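You operate a simulated robot arm through the tools that you are given. There is no shell and no other tool.

Carry out the task below with a simulated robot arm. There is one attempt and no reset: what you move stays moved.

## Task
Switch the laptop off, shut its lid, switch off the dock and lay its lead's plug in the blue tray.
Fine: the dock goes off before the plug comes out.

It is judged by the outcome, as a careful person would: the job done as asked, and still so three seconds after it is handed in. It fails if anything else is knocked over, pushed out of place, dropped, spilled or broken. Lids that push on must go on centred and level and be pressed home; caps that screw on are set level and turned clockwise until they are tight.

## Robot
A 7-joint arm with a fingered hand, fixed in place. Base frame: the origin is on the floor under the middle of its stand, x ahead of it, y to its left, z up. Readings come in m, rad, newtons and seconds.
It reaches about 1.023 m from its shoulder. Its first joint turns from -2.897 to 2.897 rad. Payload 4 kg.
The TCP is the grasp point between the finger pads, 0.03 m short of the fingertips. In the tool frame z runs along the fingers and y along their closing line. The gripper opens to 0.104 m; its body begins 0.035 m behind the TCP. The gripper is a hand of 4 fingers: y runs from the thumb to the fingers, the wrist lies at [-0.015, -0.113, -0.19] in the tool frame, and closing takes about 1.5 s.
Orientation is that of the tool frame in the base frame, as a unit quaternion [w, x, y, z]. With the fingers straight down and the wrist toward the robot, the tool's x, y and z point along [0, 1, 0], [1, 0, 0] and [0, 0, -1] of the base frame.

## Interface
- The arm moves only by the tool step_arm. Its argument "targets" is a list of rows, each an object of numbers (a shift or turn left out is 0, a gripper value left out holds the last): "wx", "wy", "wz": the turn, a rotation vector about the tool's x, y, z in rad; "tx", "ty", "tz": the shift along the tool's x, y, z in m. In form: [{"wx": .., "wy": .., "wz": .., "tx": .., "ty": .., "tz": ..}, ...]. A call has 1 to 20 rows; each row shifts and turns the commanded pose from where the row before left it, along the tool's axes as they then stand. "claw" is the gripper command, from -1 (fully open) to 1 (shut), values between in proportion, set as the call begins (left out, the last holds). Rows are played at 5 a second. More than 0.05 m and 0.15 rad between two rows, or a gripper value outside its range, and nothing of the call is played. Where a pose cannot be reached the arm comes as near as it can. A force on the tool above 40 N (or 10 N above the force at the start of the call, whichever is more), or a blocked arm, ends the call early, and 0.2 s more pass. The fingers move at their own pace (about 0.153 m/s each) and stop on an object; they squeeze with about 22 N. The grip force told is the motor's: it shows also when the fingers shut on nothing. Time passes only in rows, and 0.2 s behind the last, so rows that do not move let the fingers close. The reply holds the time, the measured pose of the TCP, the force on the tool along the base axes, the opening and the grip force, in the units named above and with some noise, with the torque about the TCP (base axes, N m) and any sound that the robot's microphone picked up, and new pictures: "show" is both (left out), scene, wrist or none.
- Cameras (640 x 400 px; columns grow to the right, rows downward): "scene" is fixed at [0.4004, 0.5012, 1.4901]; the picture's right is [-0.89, -0.45, 0.00], its down [-0.31, 0.60, -0.74] and it looks along [0.34, -0.66, -0.67] (base axes); focal length 315 px, centre (320, 200). "wrist" rides on the gripper at [0.061, -0.092, -0.13] in the tool frame; the picture's right is [-0.81, 0.27, -0.52], its down [-0.53, -0.71, 0.46] and it looks along [-0.24, 0.64, 0.72] (tool axes); focal length 275 px, centre (320, 200). There is no depth. A picture from a camera that has moved, and an enlarged one, comes with that camera's place and axes in the base frame and with its lens.
- finger_targets(index, middle, ring, thumb_bend, thumb_turn): sets how far each is bent, from 0 (flat) to 1 (curled in); at 0.3 the hand is open as for a grip, at 0.7 the pads meet at the TCP. One left out holds its place. A second passes; each finger stops where it meets its share of the squeeze, and holds until it gets a number again. A gripper value or a shape takes the hand back. It gives what a move gives, with no picture; readings hold the bend of each and the force on the fingers (four entries, about 0 where the hand has none), thumb and palm. thumb_turn goes from beside the hand (0) to across from the fingers (1), as for a grip.
- grasp_type(shape): the hand has 4 fingers and takes this shape, open, in about a second: jaw (thumb against the fingers, like two jaws); tri (thumb and two fingers); tip (a fingertip pinch); poke (one finger out to press); point (the index stretched); flat (the hand flat); cup (the hand cupped); fist (a fist). The gripper value then closes the fingers along that shape, each until it touches; the sizes above hold for jaw. It gives what a move gives, with no picture.
- enlarge(camera, box): a new picture of the part [left, top, right, bottom] of that camera's present view, enlarged. It takes no simulated time.
- hand_in(): hands the job in; it is judged then, once.

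Places have to be worked out from the pictures, the camera data and where the tool is seen. Open the gripper and draw the arm clear of the work before you hand the job in, unless the task says otherwise.

The tools are called after "Emit:" by a JSON object that holds its "name" and its "arguments". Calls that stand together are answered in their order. step_arm: Moves the arm, as the interface text tells. Its arguments: {"type":"object","properties":{"targets":{"type":"array","items":{"type":"object","properties":{"wx":{"type":"number"},"wy":{"type":"number"},"wz":{"type":"number"},"tx":{"type":"number"},"ty":{"type":"number"},"tz":{"type":"number"}}}},"claw":{"type":"number"},"show":{"type":"string","enum":["both","scene","wrist","none"]}},"required":["targets"]} The other tools are called the same way: grasp_type (shape) gives the hand a shape; finger_targets (index, middle, ring, thumb_bend, thumb_turn) moves the fingers one by one; enlarge (camera, box) takes an enlarged picture of a part of a camera's view; hand_in () hands the job in.

At the start:

```text
time_s: 0.0
position: [0.5388, 0.1447, 1.2182]
ee_rot: [0.0, 0.707, 0.708, 0.0]
wrist_force: [0.2, 0.1, 0.7]
moment: [-0.01, -0.03, -0.01]
gripper_width: 0.1036
gripper_force: 0.1
shape: jaw
bend: [0.3, 0.3, 0.3, 0.3, 0.98]
finger forces: [0.0, 0.0, 0.0, 0.1, 0.1, 0.1]
```

scene: 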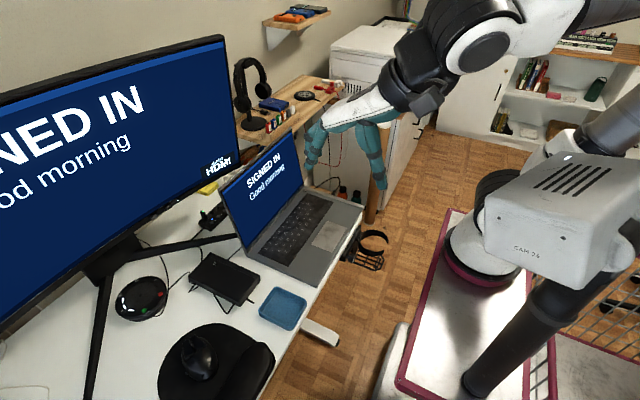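
wrist: 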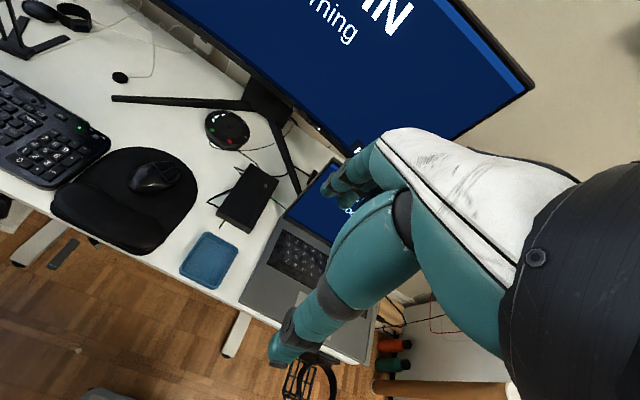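

The pictures show a desk with a laptop, a monitor, a round black puck, a black box and a blue tray. I'll enlarge these areas to identify the dock, its switch, the lead and the plug.

Emit:
{"name": "enlarge", "arguments": {"camera": "scene", "box": [90, 220, 330, 370]}}

Emit:
{"name": "enlarge", "arguments": {"camera": "scene", "box": [210, 120, 370, 300]}}

Emit:
{"name": "enlarge", "arguments": {"camera": "wrist", "box": [170, 90, 370, 300]}}

```text
2.67 times, centred on (210, 295) of scene
camera zoom: at [0.4004, 0.5012, 1.4901], right [-0.89, -0.45, 0.0], down [-0.31, 0.6, -0.74], along [0.34, -0.66, -0.67], focal length 840 px, centre (613, -53)
```

zoom: 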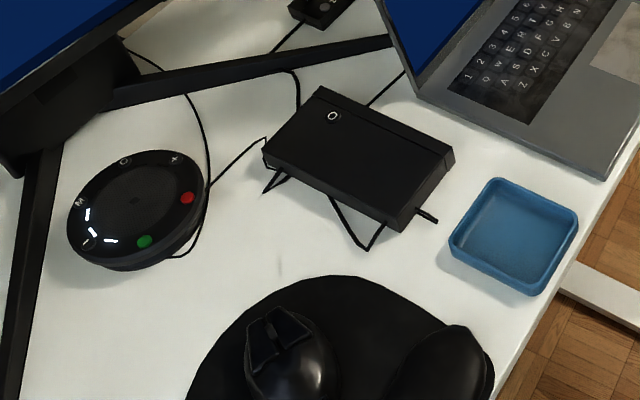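

```text
2.22 times, centred on (290, 210) of scene
camera zoom: at [0.4004, 0.5012, 1.4901], right [-0.89, -0.45, 0.0], down [-0.31, 0.6, -0.74], along [0.34, -0.66, -0.67], focal length 700 px, centre (387, 178)
```

zoom: 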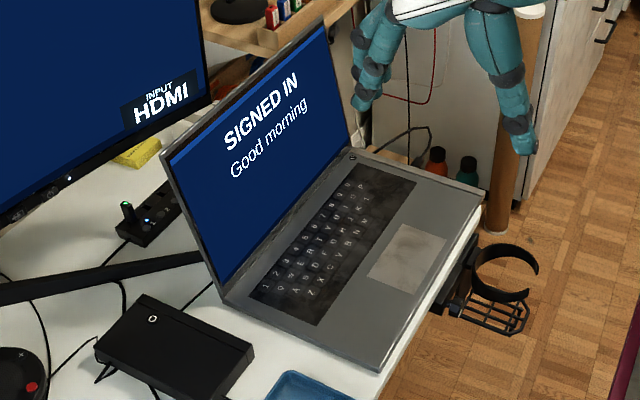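

```text
1.90 times, centred on (270, 195) of wrist
camera zoom: at [0.4484, 0.2046, 1.3487], right [0.27, -0.81, 0.52], down [-0.71, -0.53, -0.46], along [0.64, -0.24, -0.72], focal length 524 px, centre (415, 210)
```

zoom: 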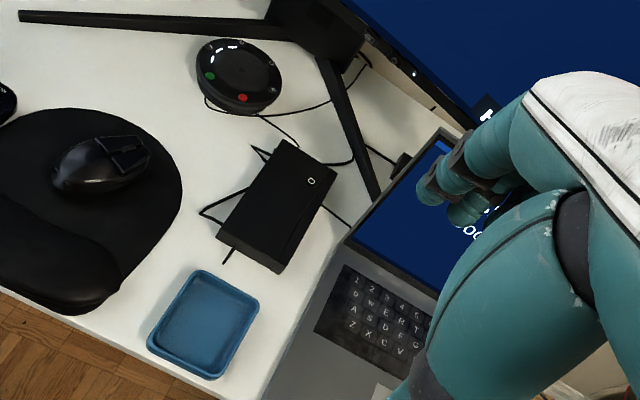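

The dock looks like the black box at about x 0.76–0.92, y 0.15–0.23, top z≈0.79, and the tray is near (0.66, 0.19). I'll bring the wrist camera closer and look at the dock's button and lead before touching anything.

Emit:
{"name": "step_arm", "arguments": {"targets": [{"tx": 0.0069, "ty": 0.0175, "tz": 0.0335}, {"tx": 0.0069, "ty": 0.0175, "tz": 0.0335}, {"tx": 0.0069, "ty": 0.0175, "tz": 0.0335}, {"tx": 0.0069, "ty": 0.0175, "tz": 0.0335}, {"tx": 0.0069, "ty": 0.0175, "tz": 0.0335}, {"tx": 0.0069, "ty": 0.0175, "tz": 0.0335}, {"tx": 0.0069, "ty": 0.0175, "tz": 0.0335}, {"tx": 0.0069, "ty": 0.0175, "tz": 0.0335}]}}

```text
time_s: 1.8
position: [0.6773, 0.2011, 0.95]
ee_rot: [0.0, 0.707, 0.707, 0.0]
wrist_force: [-0.5, -0.2, 0.3]
moment: [0.03, 0.01, -0.01]
gripper_width: 0.1038
gripper_force: 0.0
shape: jaw
bend: [0.3, 0.3, 0.3, 0.3, 0.98]
finger forces: [0.0, 0.0, 0.0, 0.1, 0.0, 0.0]
camera wrist: at [0.5866, 0.2601, 1.08], right [0.27, -0.81, 0.52], down [-0.71, -0.53, -0.46], along [0.65, -0.24, -0.72], focal length 275 px, centre (320, 200)
```

scene: 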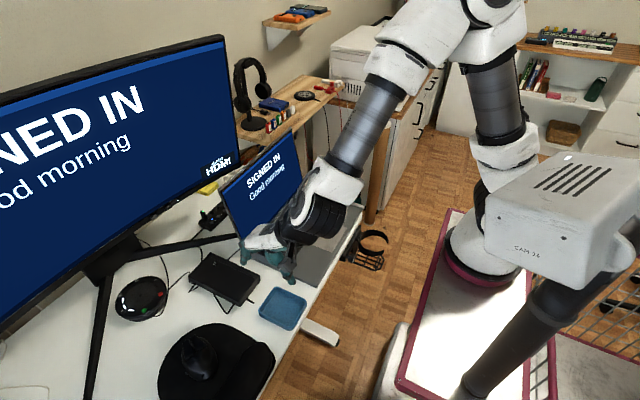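
wrist: 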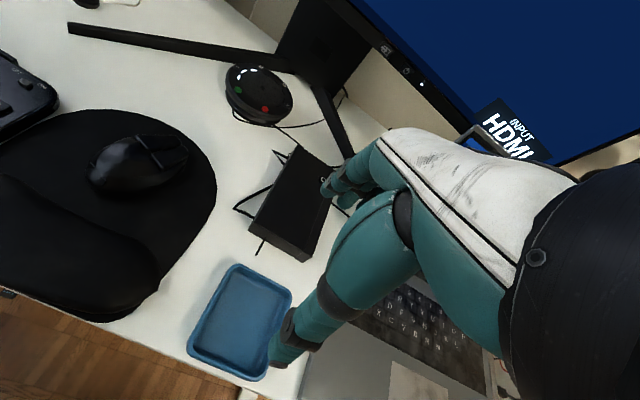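

The dock is now close by. I'll enlarge it to see the lead, the stub on the near end, and the button.

Emit:
{"name": "enlarge", "arguments": {"camera": "wrist", "box": [220, 120, 360, 270]}}

Emit:
{"name": "enlarge", "arguments": {"camera": "scene", "box": [170, 230, 270, 320]}}

Emit:
{"name": "enlarge", "arguments": {"camera": "scene", "box": [180, 170, 260, 250]}}

```text
2.67 times, centred on (290, 195) of wrist
camera zoom: at [0.5866, 0.2601, 1.08], right [0.27, -0.81, 0.52], down [-0.71, -0.53, -0.46], along [0.65, -0.24, -0.72], focal length 734 px, centre (400, 213)
```

zoom: 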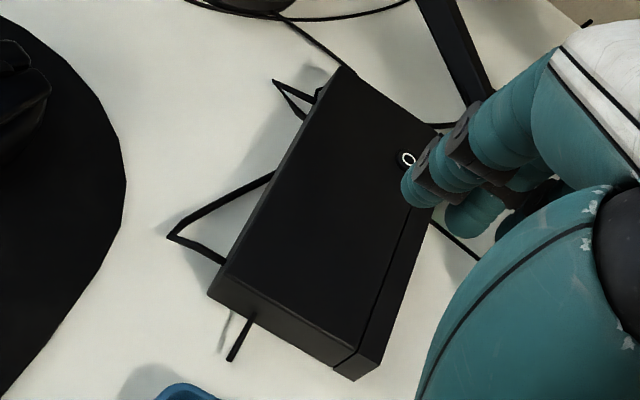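

```text
4.44 times, centred on (220, 275) of scene
camera zoom: at [0.4004, 0.5012, 1.4901], right [-0.89, -0.45, 0.0], down [-0.31, 0.6, -0.74], along [0.34, -0.66, -0.67], focal length 1399 px, centre (764, -133)
```

zoom: 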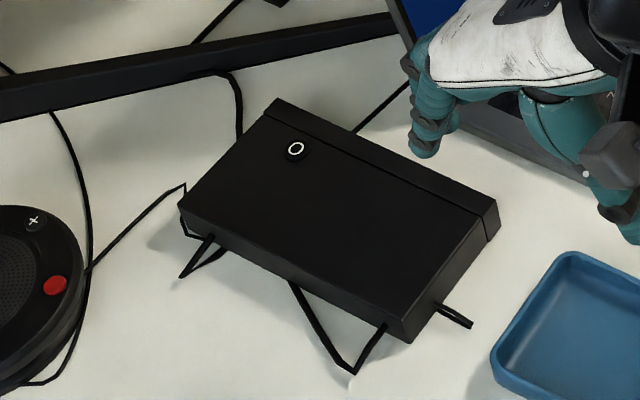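

```text
5.00 times, centred on (220, 210) of scene
camera zoom: at [0.4004, 0.5012, 1.4901], right [-0.89, -0.45, 0.0], down [-0.31, 0.6, -0.74], along [0.34, -0.66, -0.67], focal length 1574 px, centre (820, 150)
```

zoom: 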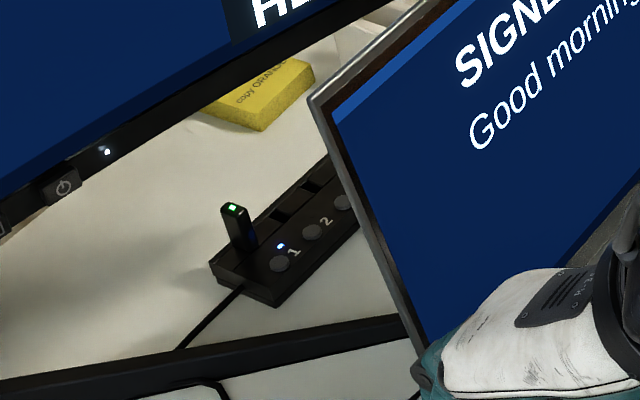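

A stub sticks out of the dock's near (−x) end, and leads go to the puck, to a small hub behind the laptop, and behind the laptop lid. I'll lower and pull back the camera for a flatter look at the dock's front face and the laptop's side.

Emit:
{"name": "step_arm", "arguments": {"targets": [{"tx": -0.012, "ty": -0.025, "tz": 0.015}, {"tx": -0.013, "ty": -0.025, "tz": 0.02}, {"tx": -0.013, "ty": -0.025, "tz": 0.02}, {"tx": -0.013, "ty": -0.025, "tz": 0.02}], "show": "wrist"}}

Emit:
{"name": "enlarge", "arguments": {"camera": "wrist", "box": [200, 80, 360, 220]}}

```text
time_s: 2.8
position: [0.5811, 0.1508, 0.8764]
ee_rot: [-0.001, 0.708, 0.706, -0.001]
wrist_force: [0.0, 1.0, 0.4]
moment: [0.01, 0.0, -0.01]
gripper_width: 0.1036
gripper_force: 0.0
shape: jaw
bend: [0.3, 0.3, 0.3, 0.3, 0.98]
finger forces: [0.0, 0.0, 0.0, 0.0, 0.0, 0.0]
camera wrist: at [0.4904, 0.2109, 1.0064], right [0.27, -0.81, 0.52], down [-0.71, -0.53, -0.45], along [0.64, -0.24, -0.73], focal length 275 px, centre (320, 200)
```

wrist: 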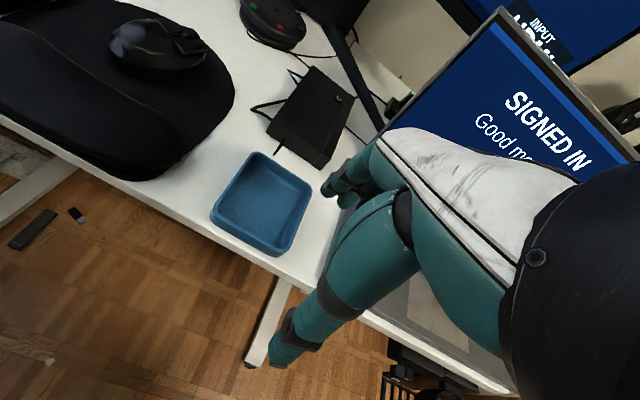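

```text
2.86 times, centred on (280, 150) of wrist
camera zoom: at [0.4904, 0.2109, 1.0064], right [0.27, -0.81, 0.52], down [-0.71, -0.53, -0.45], along [0.64, -0.24, -0.73], focal length 786 px, centre (434, 343)
```

zoom: 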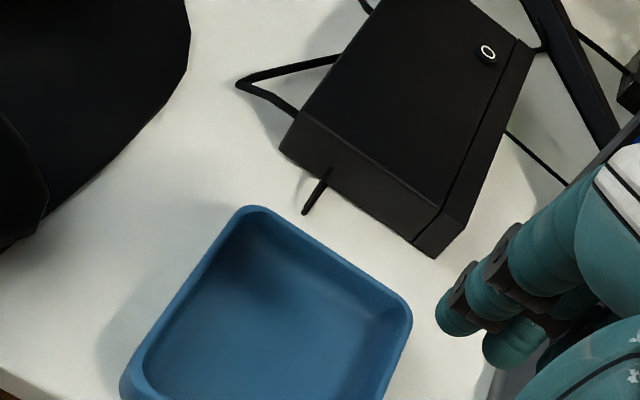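

I'll zoom hard on the stub at the dock's near face and on the cable at the laptop side.

Emit:
{"name": "enlarge", "arguments": {"camera": "wrist", "box": [262, 110, 322, 170]}}

Emit:
{"name": "enlarge", "arguments": {"camera": "scene", "box": [225, 275, 275, 315]}}

Emit:
{"name": "enlarge", "arguments": {"camera": "wrist", "box": [330, 60, 440, 150]}}

```text
6.67 times, centred on (292, 140) of wrist
camera zoom: at [0.4904, 0.2109, 1.0064], right [0.27, -0.81, 0.52], down [-0.71, -0.53, -0.45], along [0.64, -0.24, -0.73], focal length 1835 px, centre (507, 600)
```

zoom: 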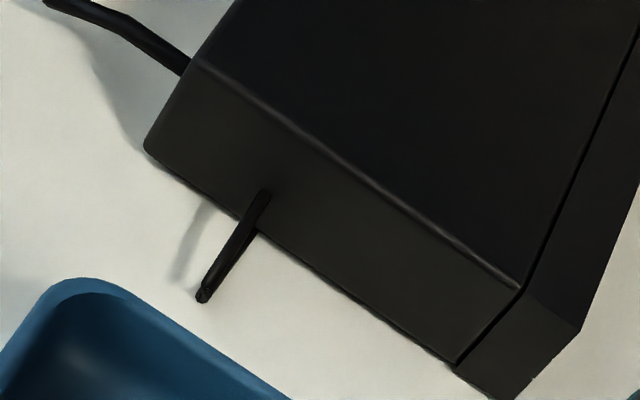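

```text
10.00 times, centred on (250, 295) of scene
camera zoom: at [0.4004, 0.5012, 1.4901], right [-0.89, -0.45, 0.0], down [-0.31, 0.6, -0.74], along [0.34, -0.66, -0.67], focal length 3149 px, centre (1020, -750)
```

zoom: 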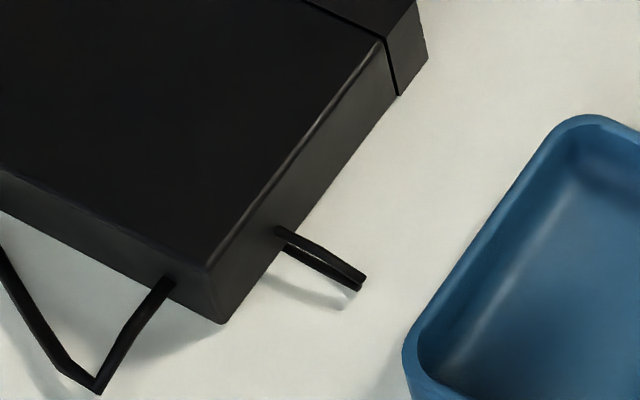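

```text
4.44 times, centred on (385, 105) of wrist
camera zoom: at [0.4904, 0.2109, 1.0064], right [0.27, -0.81, 0.52], down [-0.71, -0.53, -0.45], along [0.64, -0.24, -0.73], focal length 1224 px, centre (31, 622)
```

zoom: 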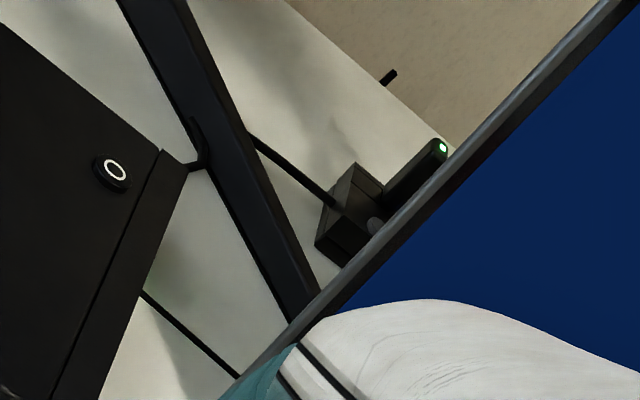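

The stub is just folded cable slack. The real lead seems to leave the dock's −y side and run behind the laptop, so I'll inspect the laptop's left edge and then get a view behind the lid.

Emit:
{"name": "enlarge", "arguments": {"camera": "scene", "box": [230, 220, 330, 290]}}

Emit:
{"name": "step_arm", "arguments": {"targets": [{"tz": -0.045}, {"tz": -0.045}, {"tz": -0.045}, {"tz": -0.045}, {"tz": -0.045}, {"tz": -0.045, "tx": -0.015}, {"tz": -0.04, "ty": 0.02, "tx": -0.015}, {"tz": -0.03, "ty": 0.03, "tx": -0.015}, {"tz": 0.0, "ty": 0.045, "tx": -0.015}, {"tz": 0.0, "ty": 0.045, "tx": -0.015}]}}

```text
5.71 times, centred on (280, 255) of scene
camera zoom: at [0.4004, 0.5012, 1.4901], right [-0.89, -0.45, 0.0], down [-0.31, 0.6, -0.74], along [0.34, -0.66, -0.67], focal length 1799 px, centre (549, -114)
```

zoom: 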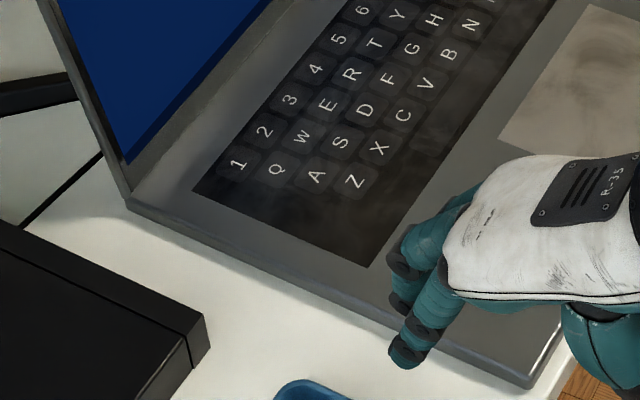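

```text
time_s: 5.0
position: [0.7201, 0.0735, 1.2175]
ee_rot: [0.001, 0.708, 0.707, 0.0]
wrist_force: [-0.1, 0.5, 1.0]
moment: [0.0, -0.04, -0.03]
gripper_width: 0.1036
gripper_force: 0.1
shape: jaw
bend: [0.3, 0.3, 0.3, 0.3, 0.98]
finger forces: [0.0, 0.0, 0.0, 0.0, 0.0, 0.0]
camera wrist: at [0.6301, 0.1331, 1.3478], right [0.27, -0.81, 0.52], down [-0.71, -0.53, -0.46], along [0.64, -0.24, -0.72], focal length 275 px, centre (320, 200)
```

scene: 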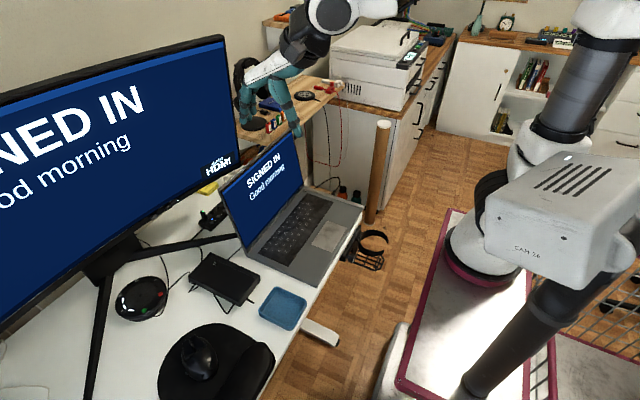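
wrist: 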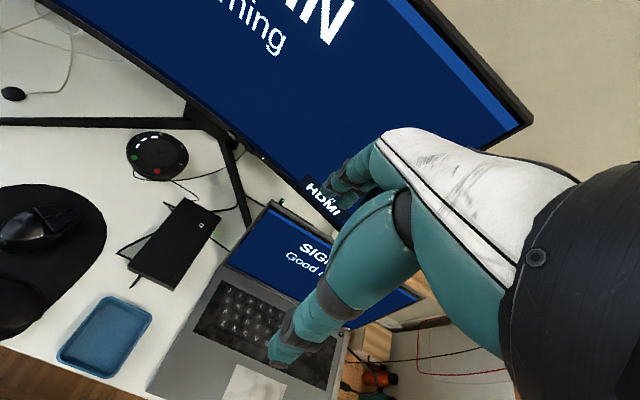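

No plug shows on the laptop's left edge. I'll move toward the laptop's right side at height and turn the hand so the wrist camera can look behind the lid.

Emit:
{"name": "step_arm", "arguments": {"targets": [{"tx": -0.03, "tz": -0.01}, {"tx": -0.035, "wz": -0.14, "tz": -0.01}, {"tx": -0.03, "wz": -0.14}, {"tx": -0.03, "wz": -0.14}, {"tx": -0.03, "wz": -0.14}, {"wz": -0.14}]}}

```text
time_s: 6.4
position: [0.7435, -0.0775, 1.2351]
ee_rot: [0.001, 0.421, 0.907, 0.0]
wrist_force: [0.5, -0.5, 0.3]
moment: [-0.01, -0.03, -0.03]
gripper_width: 0.1037
gripper_force: 0.1
shape: jaw
bend: [0.3, 0.3, 0.3, 0.3, 0.98]
finger forces: [0.2, 0.0, 0.1, 0.0, 0.0, 0.1]
camera wrist: at [0.6352, -0.0915, 1.3659], right [0.73, -0.44, 0.52], down [-0.2, -0.87, -0.46], along [0.65, 0.23, -0.72], focal length 275 px, centre (320, 200)
```

scene: 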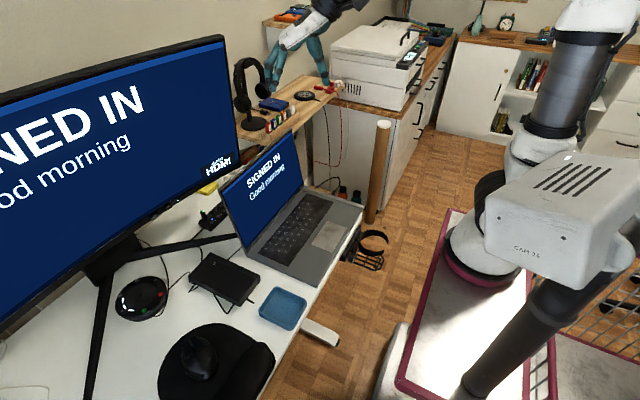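
wrist: 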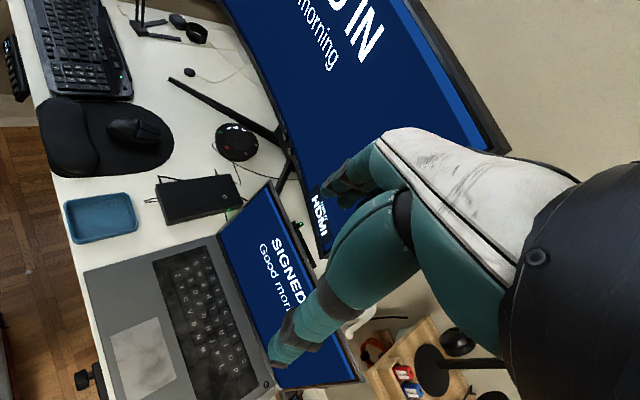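

I can see the laptop's power button at its rear right corner and a loaded shelf (z≈1.0) beyond it. I'll zoom on the button, the region behind the laptop and the shelf.

Emit:
{"name": "enlarge", "arguments": {"camera": "wrist", "box": [200, 320, 300, 400]}}

Emit:
{"name": "enlarge", "arguments": {"camera": "wrist", "box": [320, 260, 480, 400]}}

Emit:
{"name": "enlarge", "arguments": {"camera": "scene", "box": [280, 150, 400, 230]}}

Emit:
{"name": "enlarge", "arguments": {"camera": "scene", "box": [220, 50, 350, 170]}}

```text
5.00 times, centred on (250, 360) of wrist
camera zoom: at [0.6352, -0.0915, 1.3659], right [0.73, -0.44, 0.52], down [-0.2, -0.87, -0.46], along [0.65, 0.23, -0.72], focal length 1376 px, centre (670, -600)
```

zoom: 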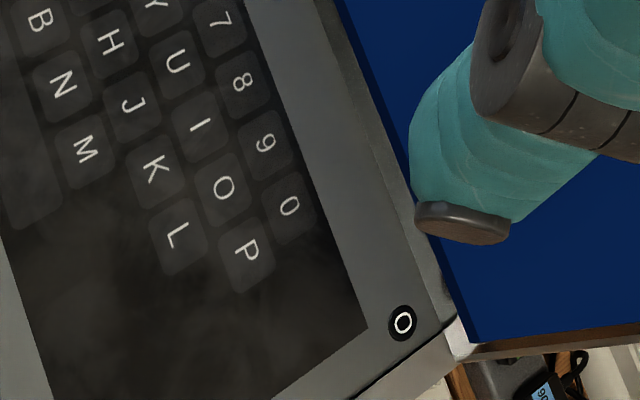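

```text
2.86 times, centred on (400, 330) of wrist
camera zoom: at [0.6352, -0.0915, 1.3659], right [0.73, -0.44, 0.52], down [-0.2, -0.87, -0.46], along [0.65, 0.23, -0.72], focal length 786 px, centre (91, -171)
```

zoom: 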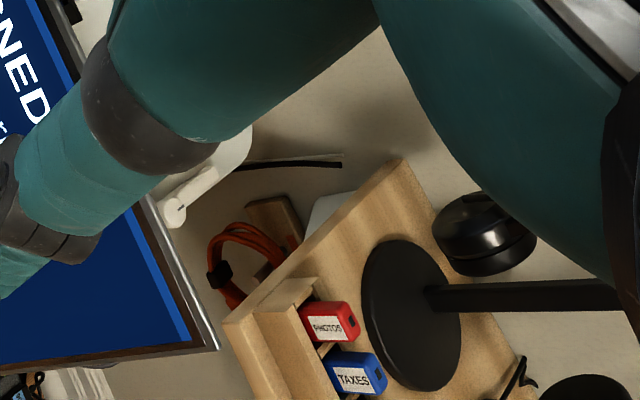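

```text
5.00 times, centred on (340, 190) of scene
camera zoom: at [0.4004, 0.5012, 1.4901], right [-0.89, -0.45, 0.0], down [-0.31, 0.6, -0.74], along [0.34, -0.66, -0.67], focal length 1574 px, centre (220, 250)
```

zoom: 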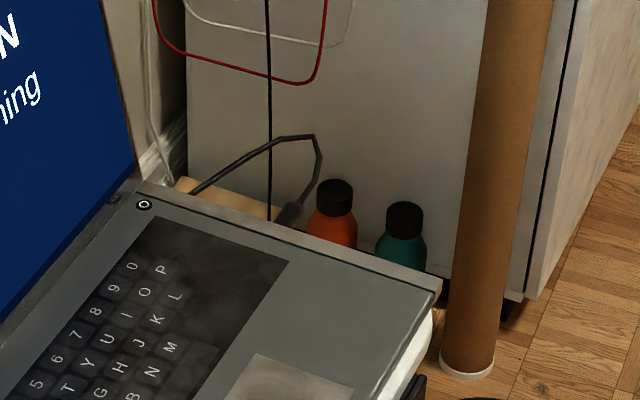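

```text
3.33 times, centred on (285, 110) of scene
camera zoom: at [0.4004, 0.5012, 1.4901], right [-0.89, -0.45, 0.0], down [-0.31, 0.6, -0.74], along [0.34, -0.66, -0.67], focal length 1050 px, centre (437, 500)
```

zoom: 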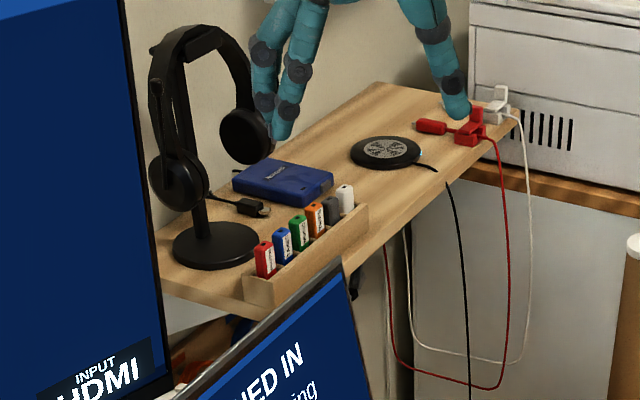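

A plug with an arching lead sits in the laptop's right side around (0.74, −0.25): the lead runs from the dock behind the laptop to there. First the laptop's power button; I'll take the poke shape here and see where its fingertip is.

Emit:
{"name": "grasp_type", "arguments": {"shape": "poke"}}

Emit:
{"name": "step_arm", "arguments": {"targets": [{}]}}

Emit:
{"name": "enlarge", "arguments": {"camera": "scene", "box": [240, 0, 400, 100]}}

```text
time_s: 7.3
position: [0.7441, -0.0772, 1.2344]
ee_rot: [0.0, 0.423, 0.906, -0.001]
wrist_force: [0.0, -0.2, 0.1]
moment: [-0.01, 0.01, -0.03]
gripper_width: 0.0
gripper_force: 0.2
shape: poke
bend: [0.7, 0.7, 0.99, 1.0, 1.0]
finger forces: [0.0, 0.0, 0.0, 0.0, 0.0, 0.0]
```

```text
time_s: 7.7
position: [0.7455, -0.0774, 1.2355]
ee_rot: [0.0, 0.422, 0.907, 0.0]
wrist_force: [-0.1, -0.9, -0.1]
moment: [0.0, -0.04, 0.02]
gripper_width: 0.0
gripper_force: 0.0
shape: poke
bend: [0.7, 0.7, 0.99, 1.0, 1.0]
finger forces: [0.0, 0.1, 0.0, 0.0, 0.0, 0.0]
camera wrist: at [0.6354, -0.0913, 1.3659], right [0.73, -0.44, 0.52], down [-0.2, -0.87, -0.46], along [0.65, 0.23, -0.72], focal length 275 px, centre (320, 200)
```

scene: 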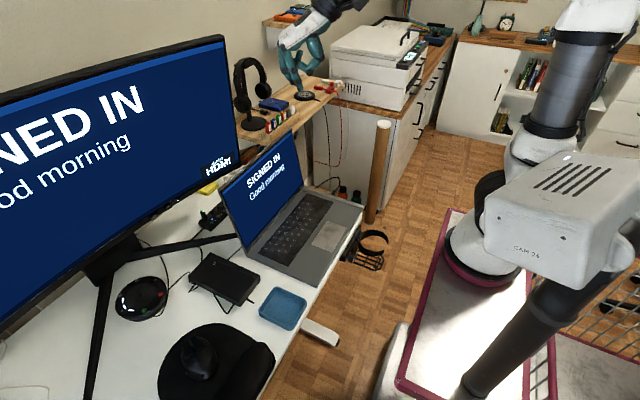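
wrist: 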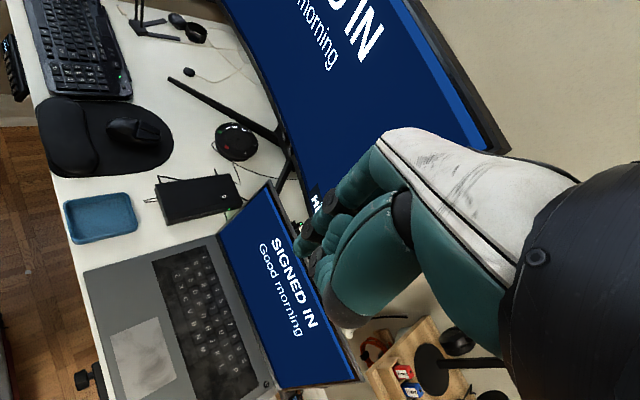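

```text
4.00 times, centred on (320, 50) of scene
camera zoom: at [0.4004, 0.5012, 1.4901], right [-0.89, -0.45, 0.0], down [-0.31, 0.6, -0.74], along [0.34, -0.66, -0.67], focal length 1260 px, centre (320, 800)
```

zoom: 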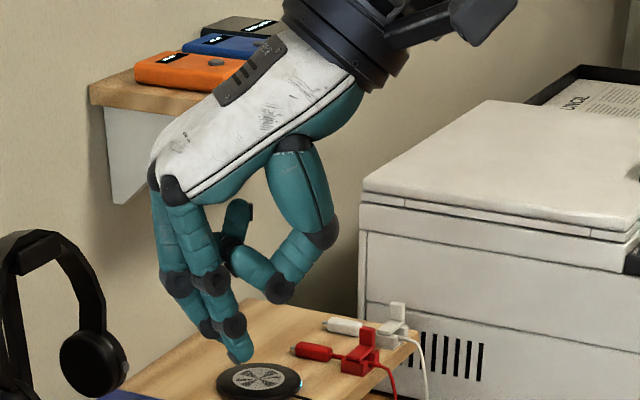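

In poke two fingers are half out with tips about 0.026 m below the TCP. I'll curl everything but the index so only one tip can touch, and look again.

Emit:
{"name": "finger_targets", "arguments": {"index": 0.6, "middle": 1.0, "ring": 1.0, "thumb_bend": 1.0}}

Emit:
{"name": "enlarge", "arguments": {"camera": "scene", "box": [240, 0, 400, 100]}}

Emit:
{"name": "enlarge", "arguments": {"camera": "wrist", "box": [240, 120, 480, 400]}}

```text
time_s: 8.7
position: [0.7436, -0.078, 1.2356]
ee_rot: [0.0, 0.422, 0.907, 0.0]
wrist_force: [0.6, 0.3, 0.1]
moment: [-0.01, -0.02, 0.03]
gripper_width: 0.0245
gripper_force: 0.1
shape: fingers
bend: [0.33, 1.0, 1.0, 1.0, 1.0]
finger forces: [0.0, 0.0, 0.1, 0.1, 0.0, 0.1]
```

```text
4.00 times, centred on (320, 50) of scene
camera zoom: at [0.4004, 0.5012, 1.4901], right [-0.89, -0.45, 0.0], down [-0.31, 0.6, -0.74], along [0.34, -0.66, -0.67], focal length 1260 px, centre (320, 800)
```

zoom: 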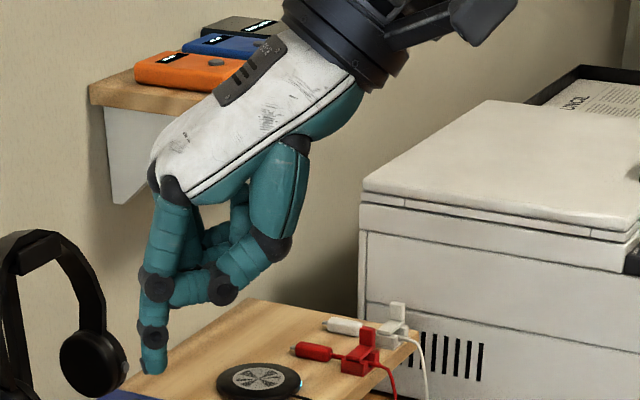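

```text
1.43 times, centred on (360, 260) of wrist
camera zoom: at [0.6354, -0.0912, 1.3659], right [0.73, -0.44, 0.52], down [-0.2, -0.87, -0.46], along [0.65, 0.23, -0.72], focal length 393 px, centre (263, 114)
```

zoom: 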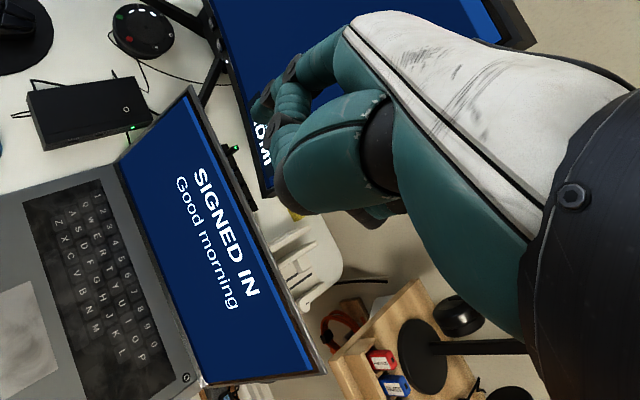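

The index now points nearly straight down (tip about 0.05 m ahead and 0.026 m below the TCP). The power button triangulates to (0.838, −0.235, 0.761). I'll turn the hand square, move above it short of the lid, and check.

Emit:
{"name": "step_arm", "arguments": {"targets": [{"wz": 0.14}, {"wz": 0.14}, {"wz": 0.14}, {"wz": 0.14}, {"wz": 0.14}, {"tx": -0.041}, {"tx": -0.041}, {"tx": -0.041}, {"tx": -0.041}, {"tz": 0.045}, {"tz": 0.045}, {"tz": 0.045}, {"tz": 0.045}, {"tz": 0.045}, {"wx": -0.1}, {"wx": -0.1}]}}

Emit:
{"name": "enlarge", "arguments": {"camera": "scene", "box": [250, 60, 410, 220]}}

```text
time_s: 12.1
position: [0.7442, -0.2418, 1.0094]
ee_rot: [0.07, 0.704, 0.703, 0.071]
wrist_force: [0.1, -0.6, 0.3]
moment: [-0.02, 0.0, -0.01]
gripper_width: 0.024
gripper_force: 0.0
shape: fingers
bend: [0.33, 1.0, 1.0, 1.0, 1.0]
finger forces: [0.1, 0.0, 0.1, 0.1, 0.0, 0.0]
camera wrist: at [0.629, -0.1816, 1.1196], right [0.17, -0.81, 0.56], down [-0.61, -0.53, -0.59], along [0.77, -0.24, -0.58], focal length 275 px, centre (320, 200)
```

scene: 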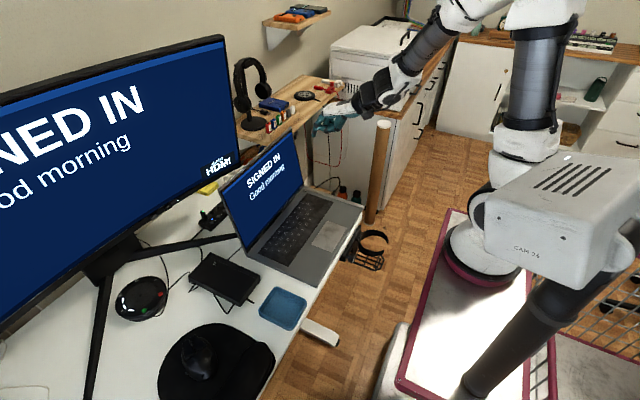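
wrist: 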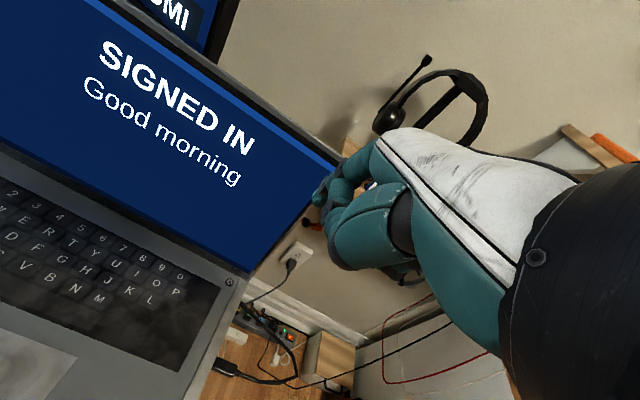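

```text
2.50 times, centred on (330, 140) of scene
camera zoom: at [0.4004, 0.5012, 1.4901], right [-0.89, -0.45, 0.0], down [-0.31, 0.6, -0.74], along [0.34, -0.66, -0.67], focal length 787 px, centre (295, 350)
```

zoom: 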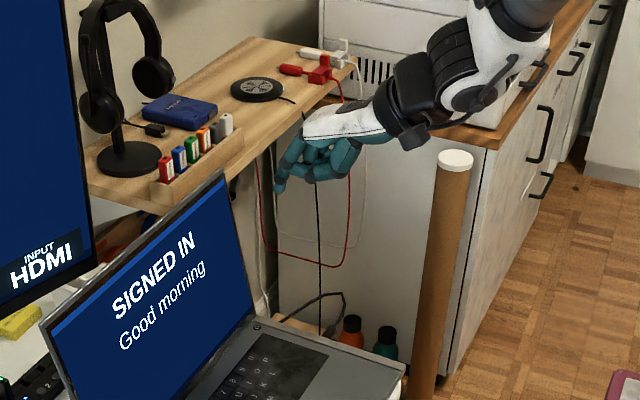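

The wrist view now shows the laptop's right edge with a plug and lead. I'll zoom in on that before pressing.

Emit:
{"name": "enlarge", "arguments": {"camera": "wrist", "box": [190, 270, 350, 400]}}

Emit:
{"name": "enlarge", "arguments": {"camera": "wrist", "box": [200, 140, 360, 300]}}

```text
3.08 times, centred on (270, 335) of wrist
camera zoom: at [0.629, -0.1816, 1.1196], right [0.17, -0.81, 0.56], down [-0.61, -0.53, -0.59], along [0.77, -0.24, -0.58], focal length 847 px, centre (474, -215)
```

zoom: 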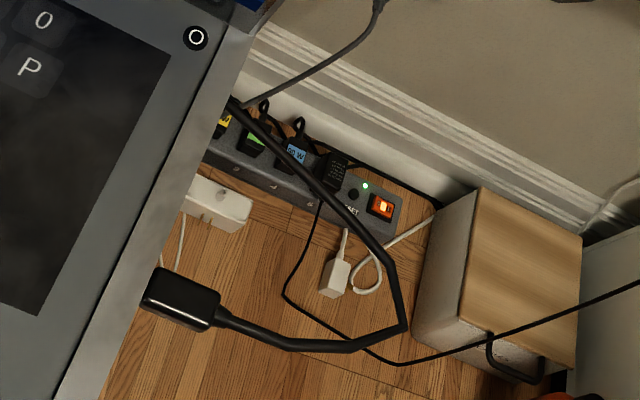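

```text
2.50 times, centred on (280, 220) of wrist
camera zoom: at [0.629, -0.1816, 1.1196], right [0.17, -0.81, 0.56], down [-0.61, -0.53, -0.59], along [0.77, -0.24, -0.58], focal length 688 px, centre (420, 150)
```

zoom: 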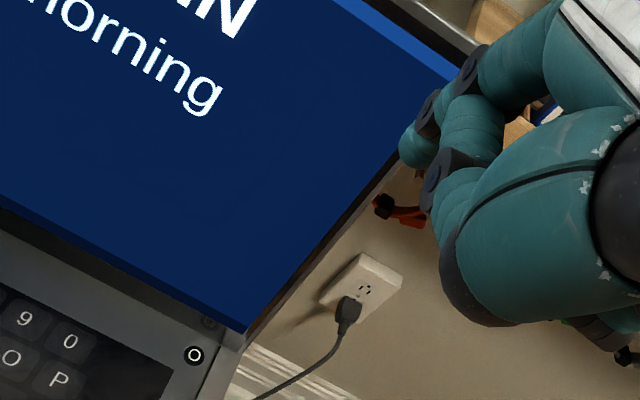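

The plug is a black block at about (0.738, −0.272, 0.755) in the laptop's right side. The index tip is at (0.798, −0.234, 0.995), so the button lies straight ahead along the tool's z axis; I'll advance most of the way.

Emit:
{"name": "step_arm", "arguments": {"targets": [{"tz": 0.04}, {"tz": 0.04}, {"tz": 0.04}, {"tz": 0.04}, {"tz": 0.025}], "show": "none"}}

Emit:
{"name": "enlarge", "arguments": {"camera": "scene", "box": [270, 150, 350, 220]}}

Emit:
{"name": "enlarge", "arguments": {"camera": "wrist", "box": [220, 120, 380, 260]}}

```text
time_s: 13.3
position: [0.78, -0.2413, 0.828]
ee_rot: [0.072, 0.704, 0.703, 0.071]
wrist_force: [-0.3, 0.0, -0.3]
moment: [0.01, 0.02, -0.02]
gripper_width: 0.0241
gripper_force: 0.0
shape: fingers
bend: [0.33, 1.0, 1.0, 1.0, 1.0]
finger forces: [0.1, 0.1, 0.0, 0.0, 0.0, 0.0]
```

```text
5.71 times, centred on (310, 185) of scene
camera zoom: at [0.4004, 0.5012, 1.4901], right [-0.89, -0.45, 0.0], down [-0.31, 0.6, -0.74], along [0.34, -0.66, -0.67], focal length 1799 px, centre (377, 286)
```

zoom: 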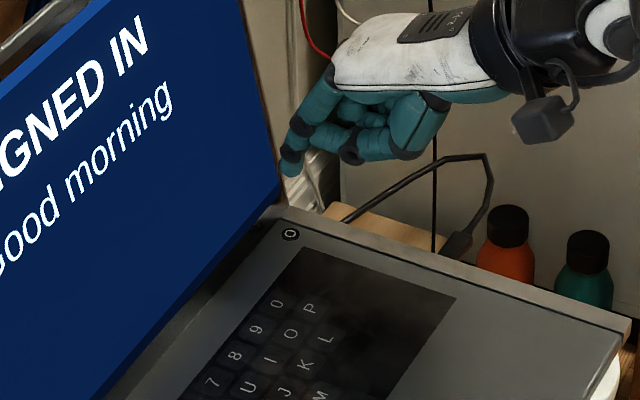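

```text
2.86 times, centred on (300, 190) of wrist
camera zoom: at [0.6656, -0.1812, 0.938], right [0.17, -0.81, 0.56], down [-0.61, -0.53, -0.59], along [0.78, -0.24, -0.58], focal length 786 px, centre (377, 229)
```

zoom: 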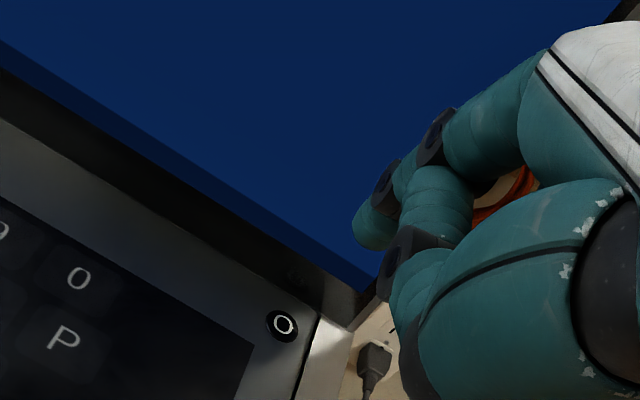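

The tip is about 5 cm above the button and nearly over it (button ~3–4 mm further in x). I'll lower in small steps, watching force and the screen.

Emit:
{"name": "step_arm", "arguments": {"targets": [{"ty": -0.0013, "tz": 0.01}, {"ty": -0.0013, "tz": 0.01}, {"ty": -0.0013, "tz": 0.01}, {"ty": -0.0013, "tz": 0.01}], "show": "none"}}

Emit:
{"name": "enlarge", "arguments": {"camera": "scene", "box": [280, 160, 330, 210]}}

Emit:
{"name": "enlarge", "arguments": {"camera": "wrist", "box": [250, 140, 370, 260]}}

```text
time_s: 14.3
position: [0.7847, -0.2395, 0.7884]
ee_rot: [0.07, 0.704, 0.704, 0.071]
wrist_force: [0.4, -0.1, -0.2]
moment: [-0.01, -0.01, -0.01]
gripper_width: 0.0241
gripper_force: 0.1
shape: fingers
bend: [0.33, 1.0, 1.0, 1.0, 1.0]
finger forces: [0.0, 0.1, 0.0, 0.0, 0.0, 0.0]
```

```text
8.00 times, centred on (305, 185) of scene
camera zoom: at [0.4004, 0.5012, 1.4901], right [-0.89, -0.45, 0.0], down [-0.31, 0.6, -0.74], along [0.34, -0.66, -0.67], focal length 2519 px, centre (440, 320)
```

zoom: 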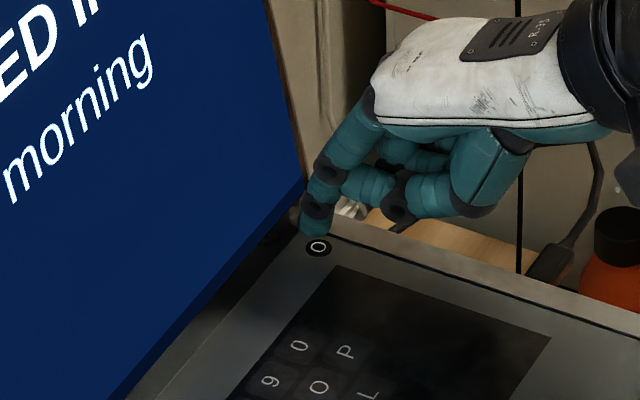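

```text
3.33 times, centred on (310, 200) of wrist
camera zoom: at [0.6685, -0.1806, 0.8982], right [0.17, -0.81, 0.56], down [-0.61, -0.53, -0.59], along [0.78, -0.24, -0.58], focal length 918 px, centre (353, 200)
```

zoom: 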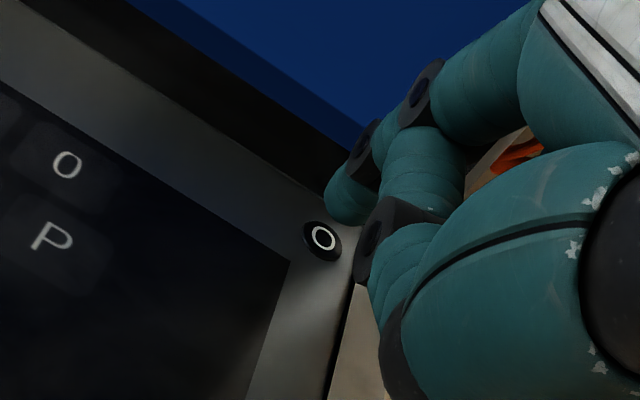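

The tip is about 1 cm above the button and aligned within 2–3 mm. I'll press down gently in small steps.

Emit:
{"name": "step_arm", "arguments": {"targets": [{"tx": -0.0015, "ty": -0.001, "tz": 0.0049}, {"ty": -0.001, "tz": 0.0049}, {"ty": -0.0004, "tz": 0.002}, {"ty": -0.0004, "tz": 0.002}], "show": "scene"}}

Emit:
{"name": "enlarge", "arguments": {"camera": "scene", "box": [280, 160, 330, 210]}}

```text
time_s: 15.3
position: [0.7839, -0.2422, 0.7763]
ee_rot: [0.072, 0.704, 0.703, 0.072]
wrist_force: [-6.9, 0.1, 19.2]
moment: [0.3, -1.0, 0.12]
gripper_width: 0.0242
gripper_force: 9.6
shape: fingers
bend: [0.32, 1.0, 1.0, 1.0, 1.0]
finger forces: [19.5, 0.0, 0.0, 0.0, 0.1, 0.0]
heard: click
```

scene: 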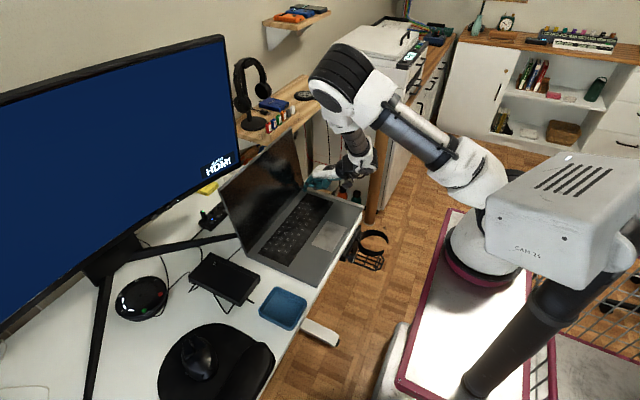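

```text
8.00 times, centred on (305, 185) of scene
camera zoom: at [0.4004, 0.5012, 1.4901], right [-0.89, -0.45, 0.0], down [-0.31, 0.6, -0.74], along [0.34, -0.66, -0.67], focal length 2519 px, centre (440, 320)
```

zoom: 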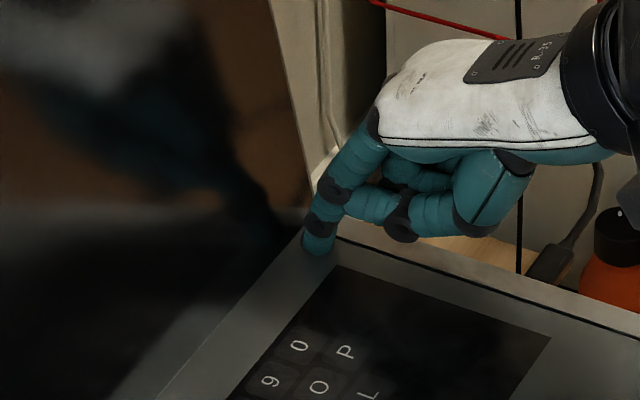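

A click was heard and the laptop screen went black: the laptop is off. I'll back the finger out the way it came.

Emit:
{"name": "step_arm", "arguments": {"targets": [{"tz": -0.03}, {"tz": -0.045}, {"tz": -0.045}, {"tz": -0.045}, {"tz": -0.045}, {"wx": 0.1, "tz": -0.02}, {"wx": 0.1, "tz": -0.02}]}}

```text
time_s: 16.9
position: [0.7344, -0.2424, 1.0196]
ee_rot: [0.001, 0.708, 0.706, 0.0]
wrist_force: [-0.2, 0.1, -0.4]
moment: [0.01, 0.0, -0.03]
gripper_width: 0.024
gripper_force: 0.1
shape: fingers
bend: [0.33, 1.0, 1.0, 1.0, 1.0]
finger forces: [0.0, 0.0, 0.1, 0.0, 0.1, 0.0]
camera wrist: at [0.6437, -0.1829, 1.1503], right [0.27, -0.81, 0.52], down [-0.71, -0.53, -0.46], along [0.64, -0.24, -0.72], focal length 275 px, centre (320, 200)
```

scene: 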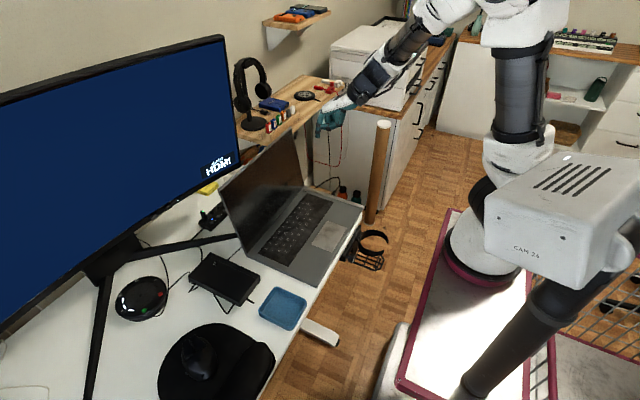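
wrist: 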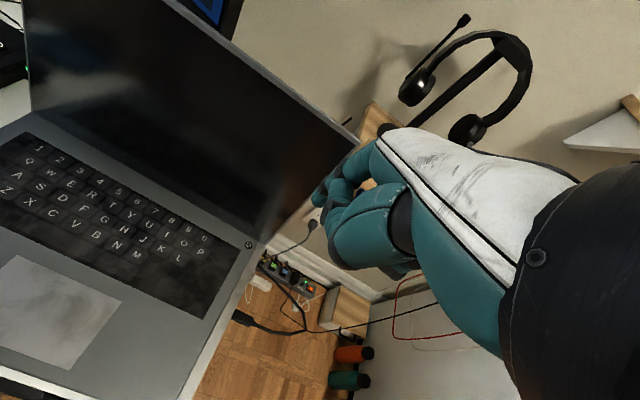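

Now the lid: its top edge is near (0.88, y −0.25…0.10, 0.987) and the monitor's right edge is at about (0.945, −0.068), so I'll hook behind the lid at y≈−0.18 where it's free. I'll open the hand and move above the lid edge first.

Emit:
{"name": "grasp_type", "arguments": {"shape": "jaw"}}

Emit:
{"name": "step_arm", "arguments": {"targets": [{"tz": -0.045}, {"tz": -0.015}, {"tx": 0.02, "ty": 0.042}, {"tx": 0.02, "ty": 0.042}, {"tx": 0.02, "ty": 0.042}]}}

Emit:
{"name": "enlarge", "arguments": {"camera": "scene", "box": [200, 40, 360, 200]}}

```text
time_s: 17.8
position: [0.7354, -0.2437, 1.0196]
ee_rot: [0.0, 0.708, 0.707, 0.0]
wrist_force: [0.4, 0.1, 1.3]
moment: [-0.01, -0.04, 0.01]
gripper_width: 0.1036
gripper_force: 0.0
shape: jaw
bend: [0.3, 0.3, 0.3, 0.3, 0.98]
finger forces: [0.0, 0.0, 0.1, 0.0, 0.1, 0.0]
```

```text
time_s: 19.0
position: [0.8614, -0.1836, 1.0803]
ee_rot: [0.0, 0.708, 0.706, 0.001]
wrist_force: [-0.5, 0.2, -0.4]
moment: [-0.01, 0.02, 0.02]
gripper_width: 0.1038
gripper_force: 0.0
shape: jaw
bend: [0.3, 0.3, 0.3, 0.3, 0.98]
finger forces: [0.0, 0.1, 0.0, 0.0, 0.0, 0.0]
camera wrist: at [0.7695, -0.1233, 1.2105], right [0.27, -0.81, 0.52], down [-0.71, -0.53, -0.46], along [0.64, -0.24, -0.72], focal length 275 px, centre (320, 200)
```

scene: 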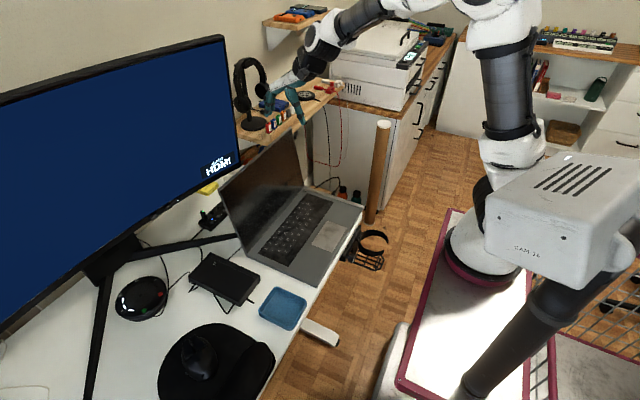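
wrist: 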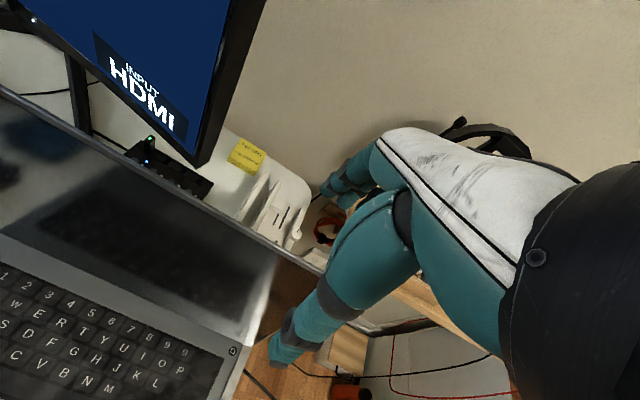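

```text
2.50 times, centred on (280, 120) of scene
camera zoom: at [0.4004, 0.5012, 1.4901], right [-0.89, -0.45, 0.0], down [-0.31, 0.6, -0.74], along [0.34, -0.66, -0.67], focal length 787 px, centre (420, 400)
```

zoom: 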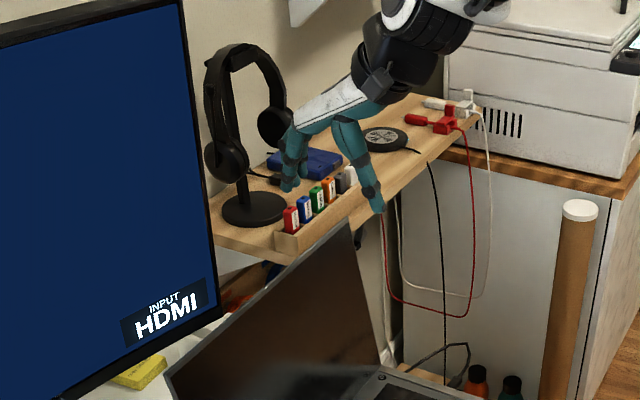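

The lid's top edge appears at x≈0.885–0.893 with my fingers beyond it and the thumb in front. I'll shift a little further back and lower partway, then check the clearance.

Emit:
{"name": "step_arm", "arguments": {"targets": [{"ty": 0.008, "tz": 0.02}, {"tz": 0.025}, {"tz": 0.02}]}}

Emit:
{"name": "enlarge", "arguments": {"camera": "scene", "box": [240, 70, 340, 170]}}

Emit:
{"name": "enlarge", "arguments": {"camera": "wrist", "box": [220, 140, 420, 390]}}

```text
time_s: 19.8
position: [0.8694, -0.1823, 1.014]
ee_rot: [-0.001, 0.707, 0.707, 0.0]
wrist_force: [0.6, 0.3, -1.1]
moment: [0.0, 0.0, -0.01]
gripper_width: 0.1039
gripper_force: 0.0
shape: jaw
bend: [0.3, 0.3, 0.3, 0.3, 0.98]
finger forces: [0.0, 0.0, 0.1, 0.0, 0.1, 0.1]
camera wrist: at [0.7787, -0.1231, 1.145], right [0.28, -0.81, 0.52], down [-0.71, -0.53, -0.46], along [0.64, -0.24, -0.72], focal length 275 px, centre (320, 200)
```

scene: 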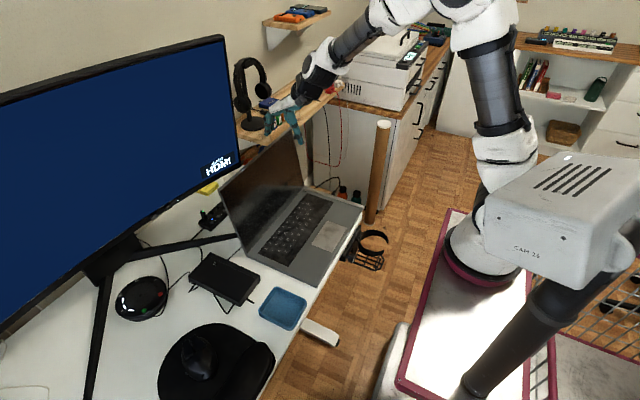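
wrist: 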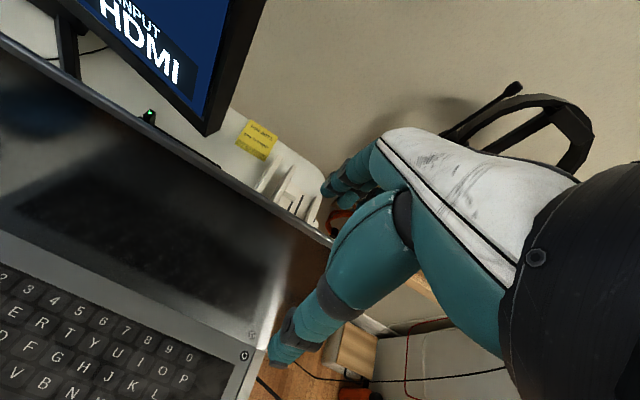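

```text
4.00 times, centred on (290, 120) of scene
camera zoom: at [0.4004, 0.5012, 1.4901], right [-0.89, -0.45, 0.0], down [-0.31, 0.6, -0.74], along [0.34, -0.66, -0.67], focal length 1260 px, centre (440, 520)
```

zoom: 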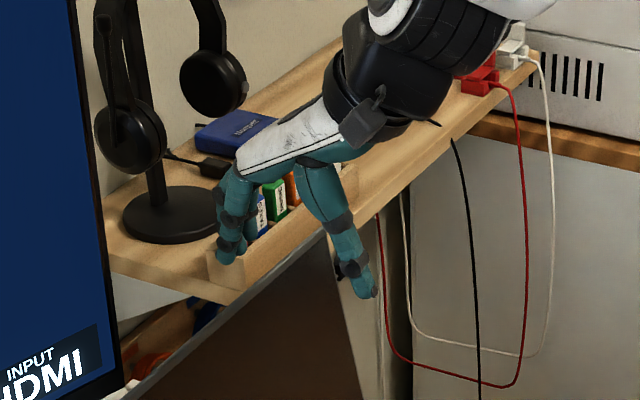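

```text
1.60 times, centred on (320, 265) of wrist
camera zoom: at [0.7787, -0.1231, 1.145], right [0.28, -0.81, 0.52], down [-0.71, -0.53, -0.46], along [0.64, -0.24, -0.72], focal length 440 px, centre (320, 96)
```

zoom: 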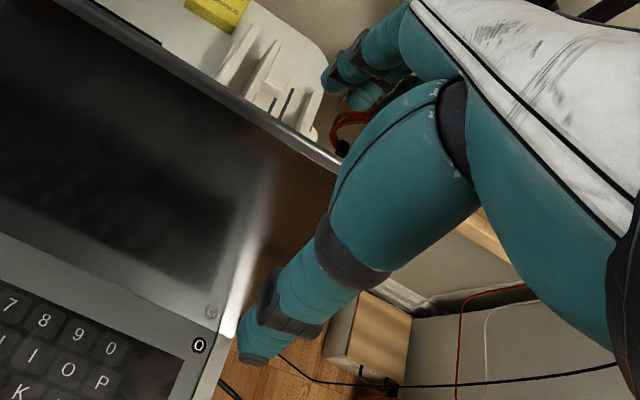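

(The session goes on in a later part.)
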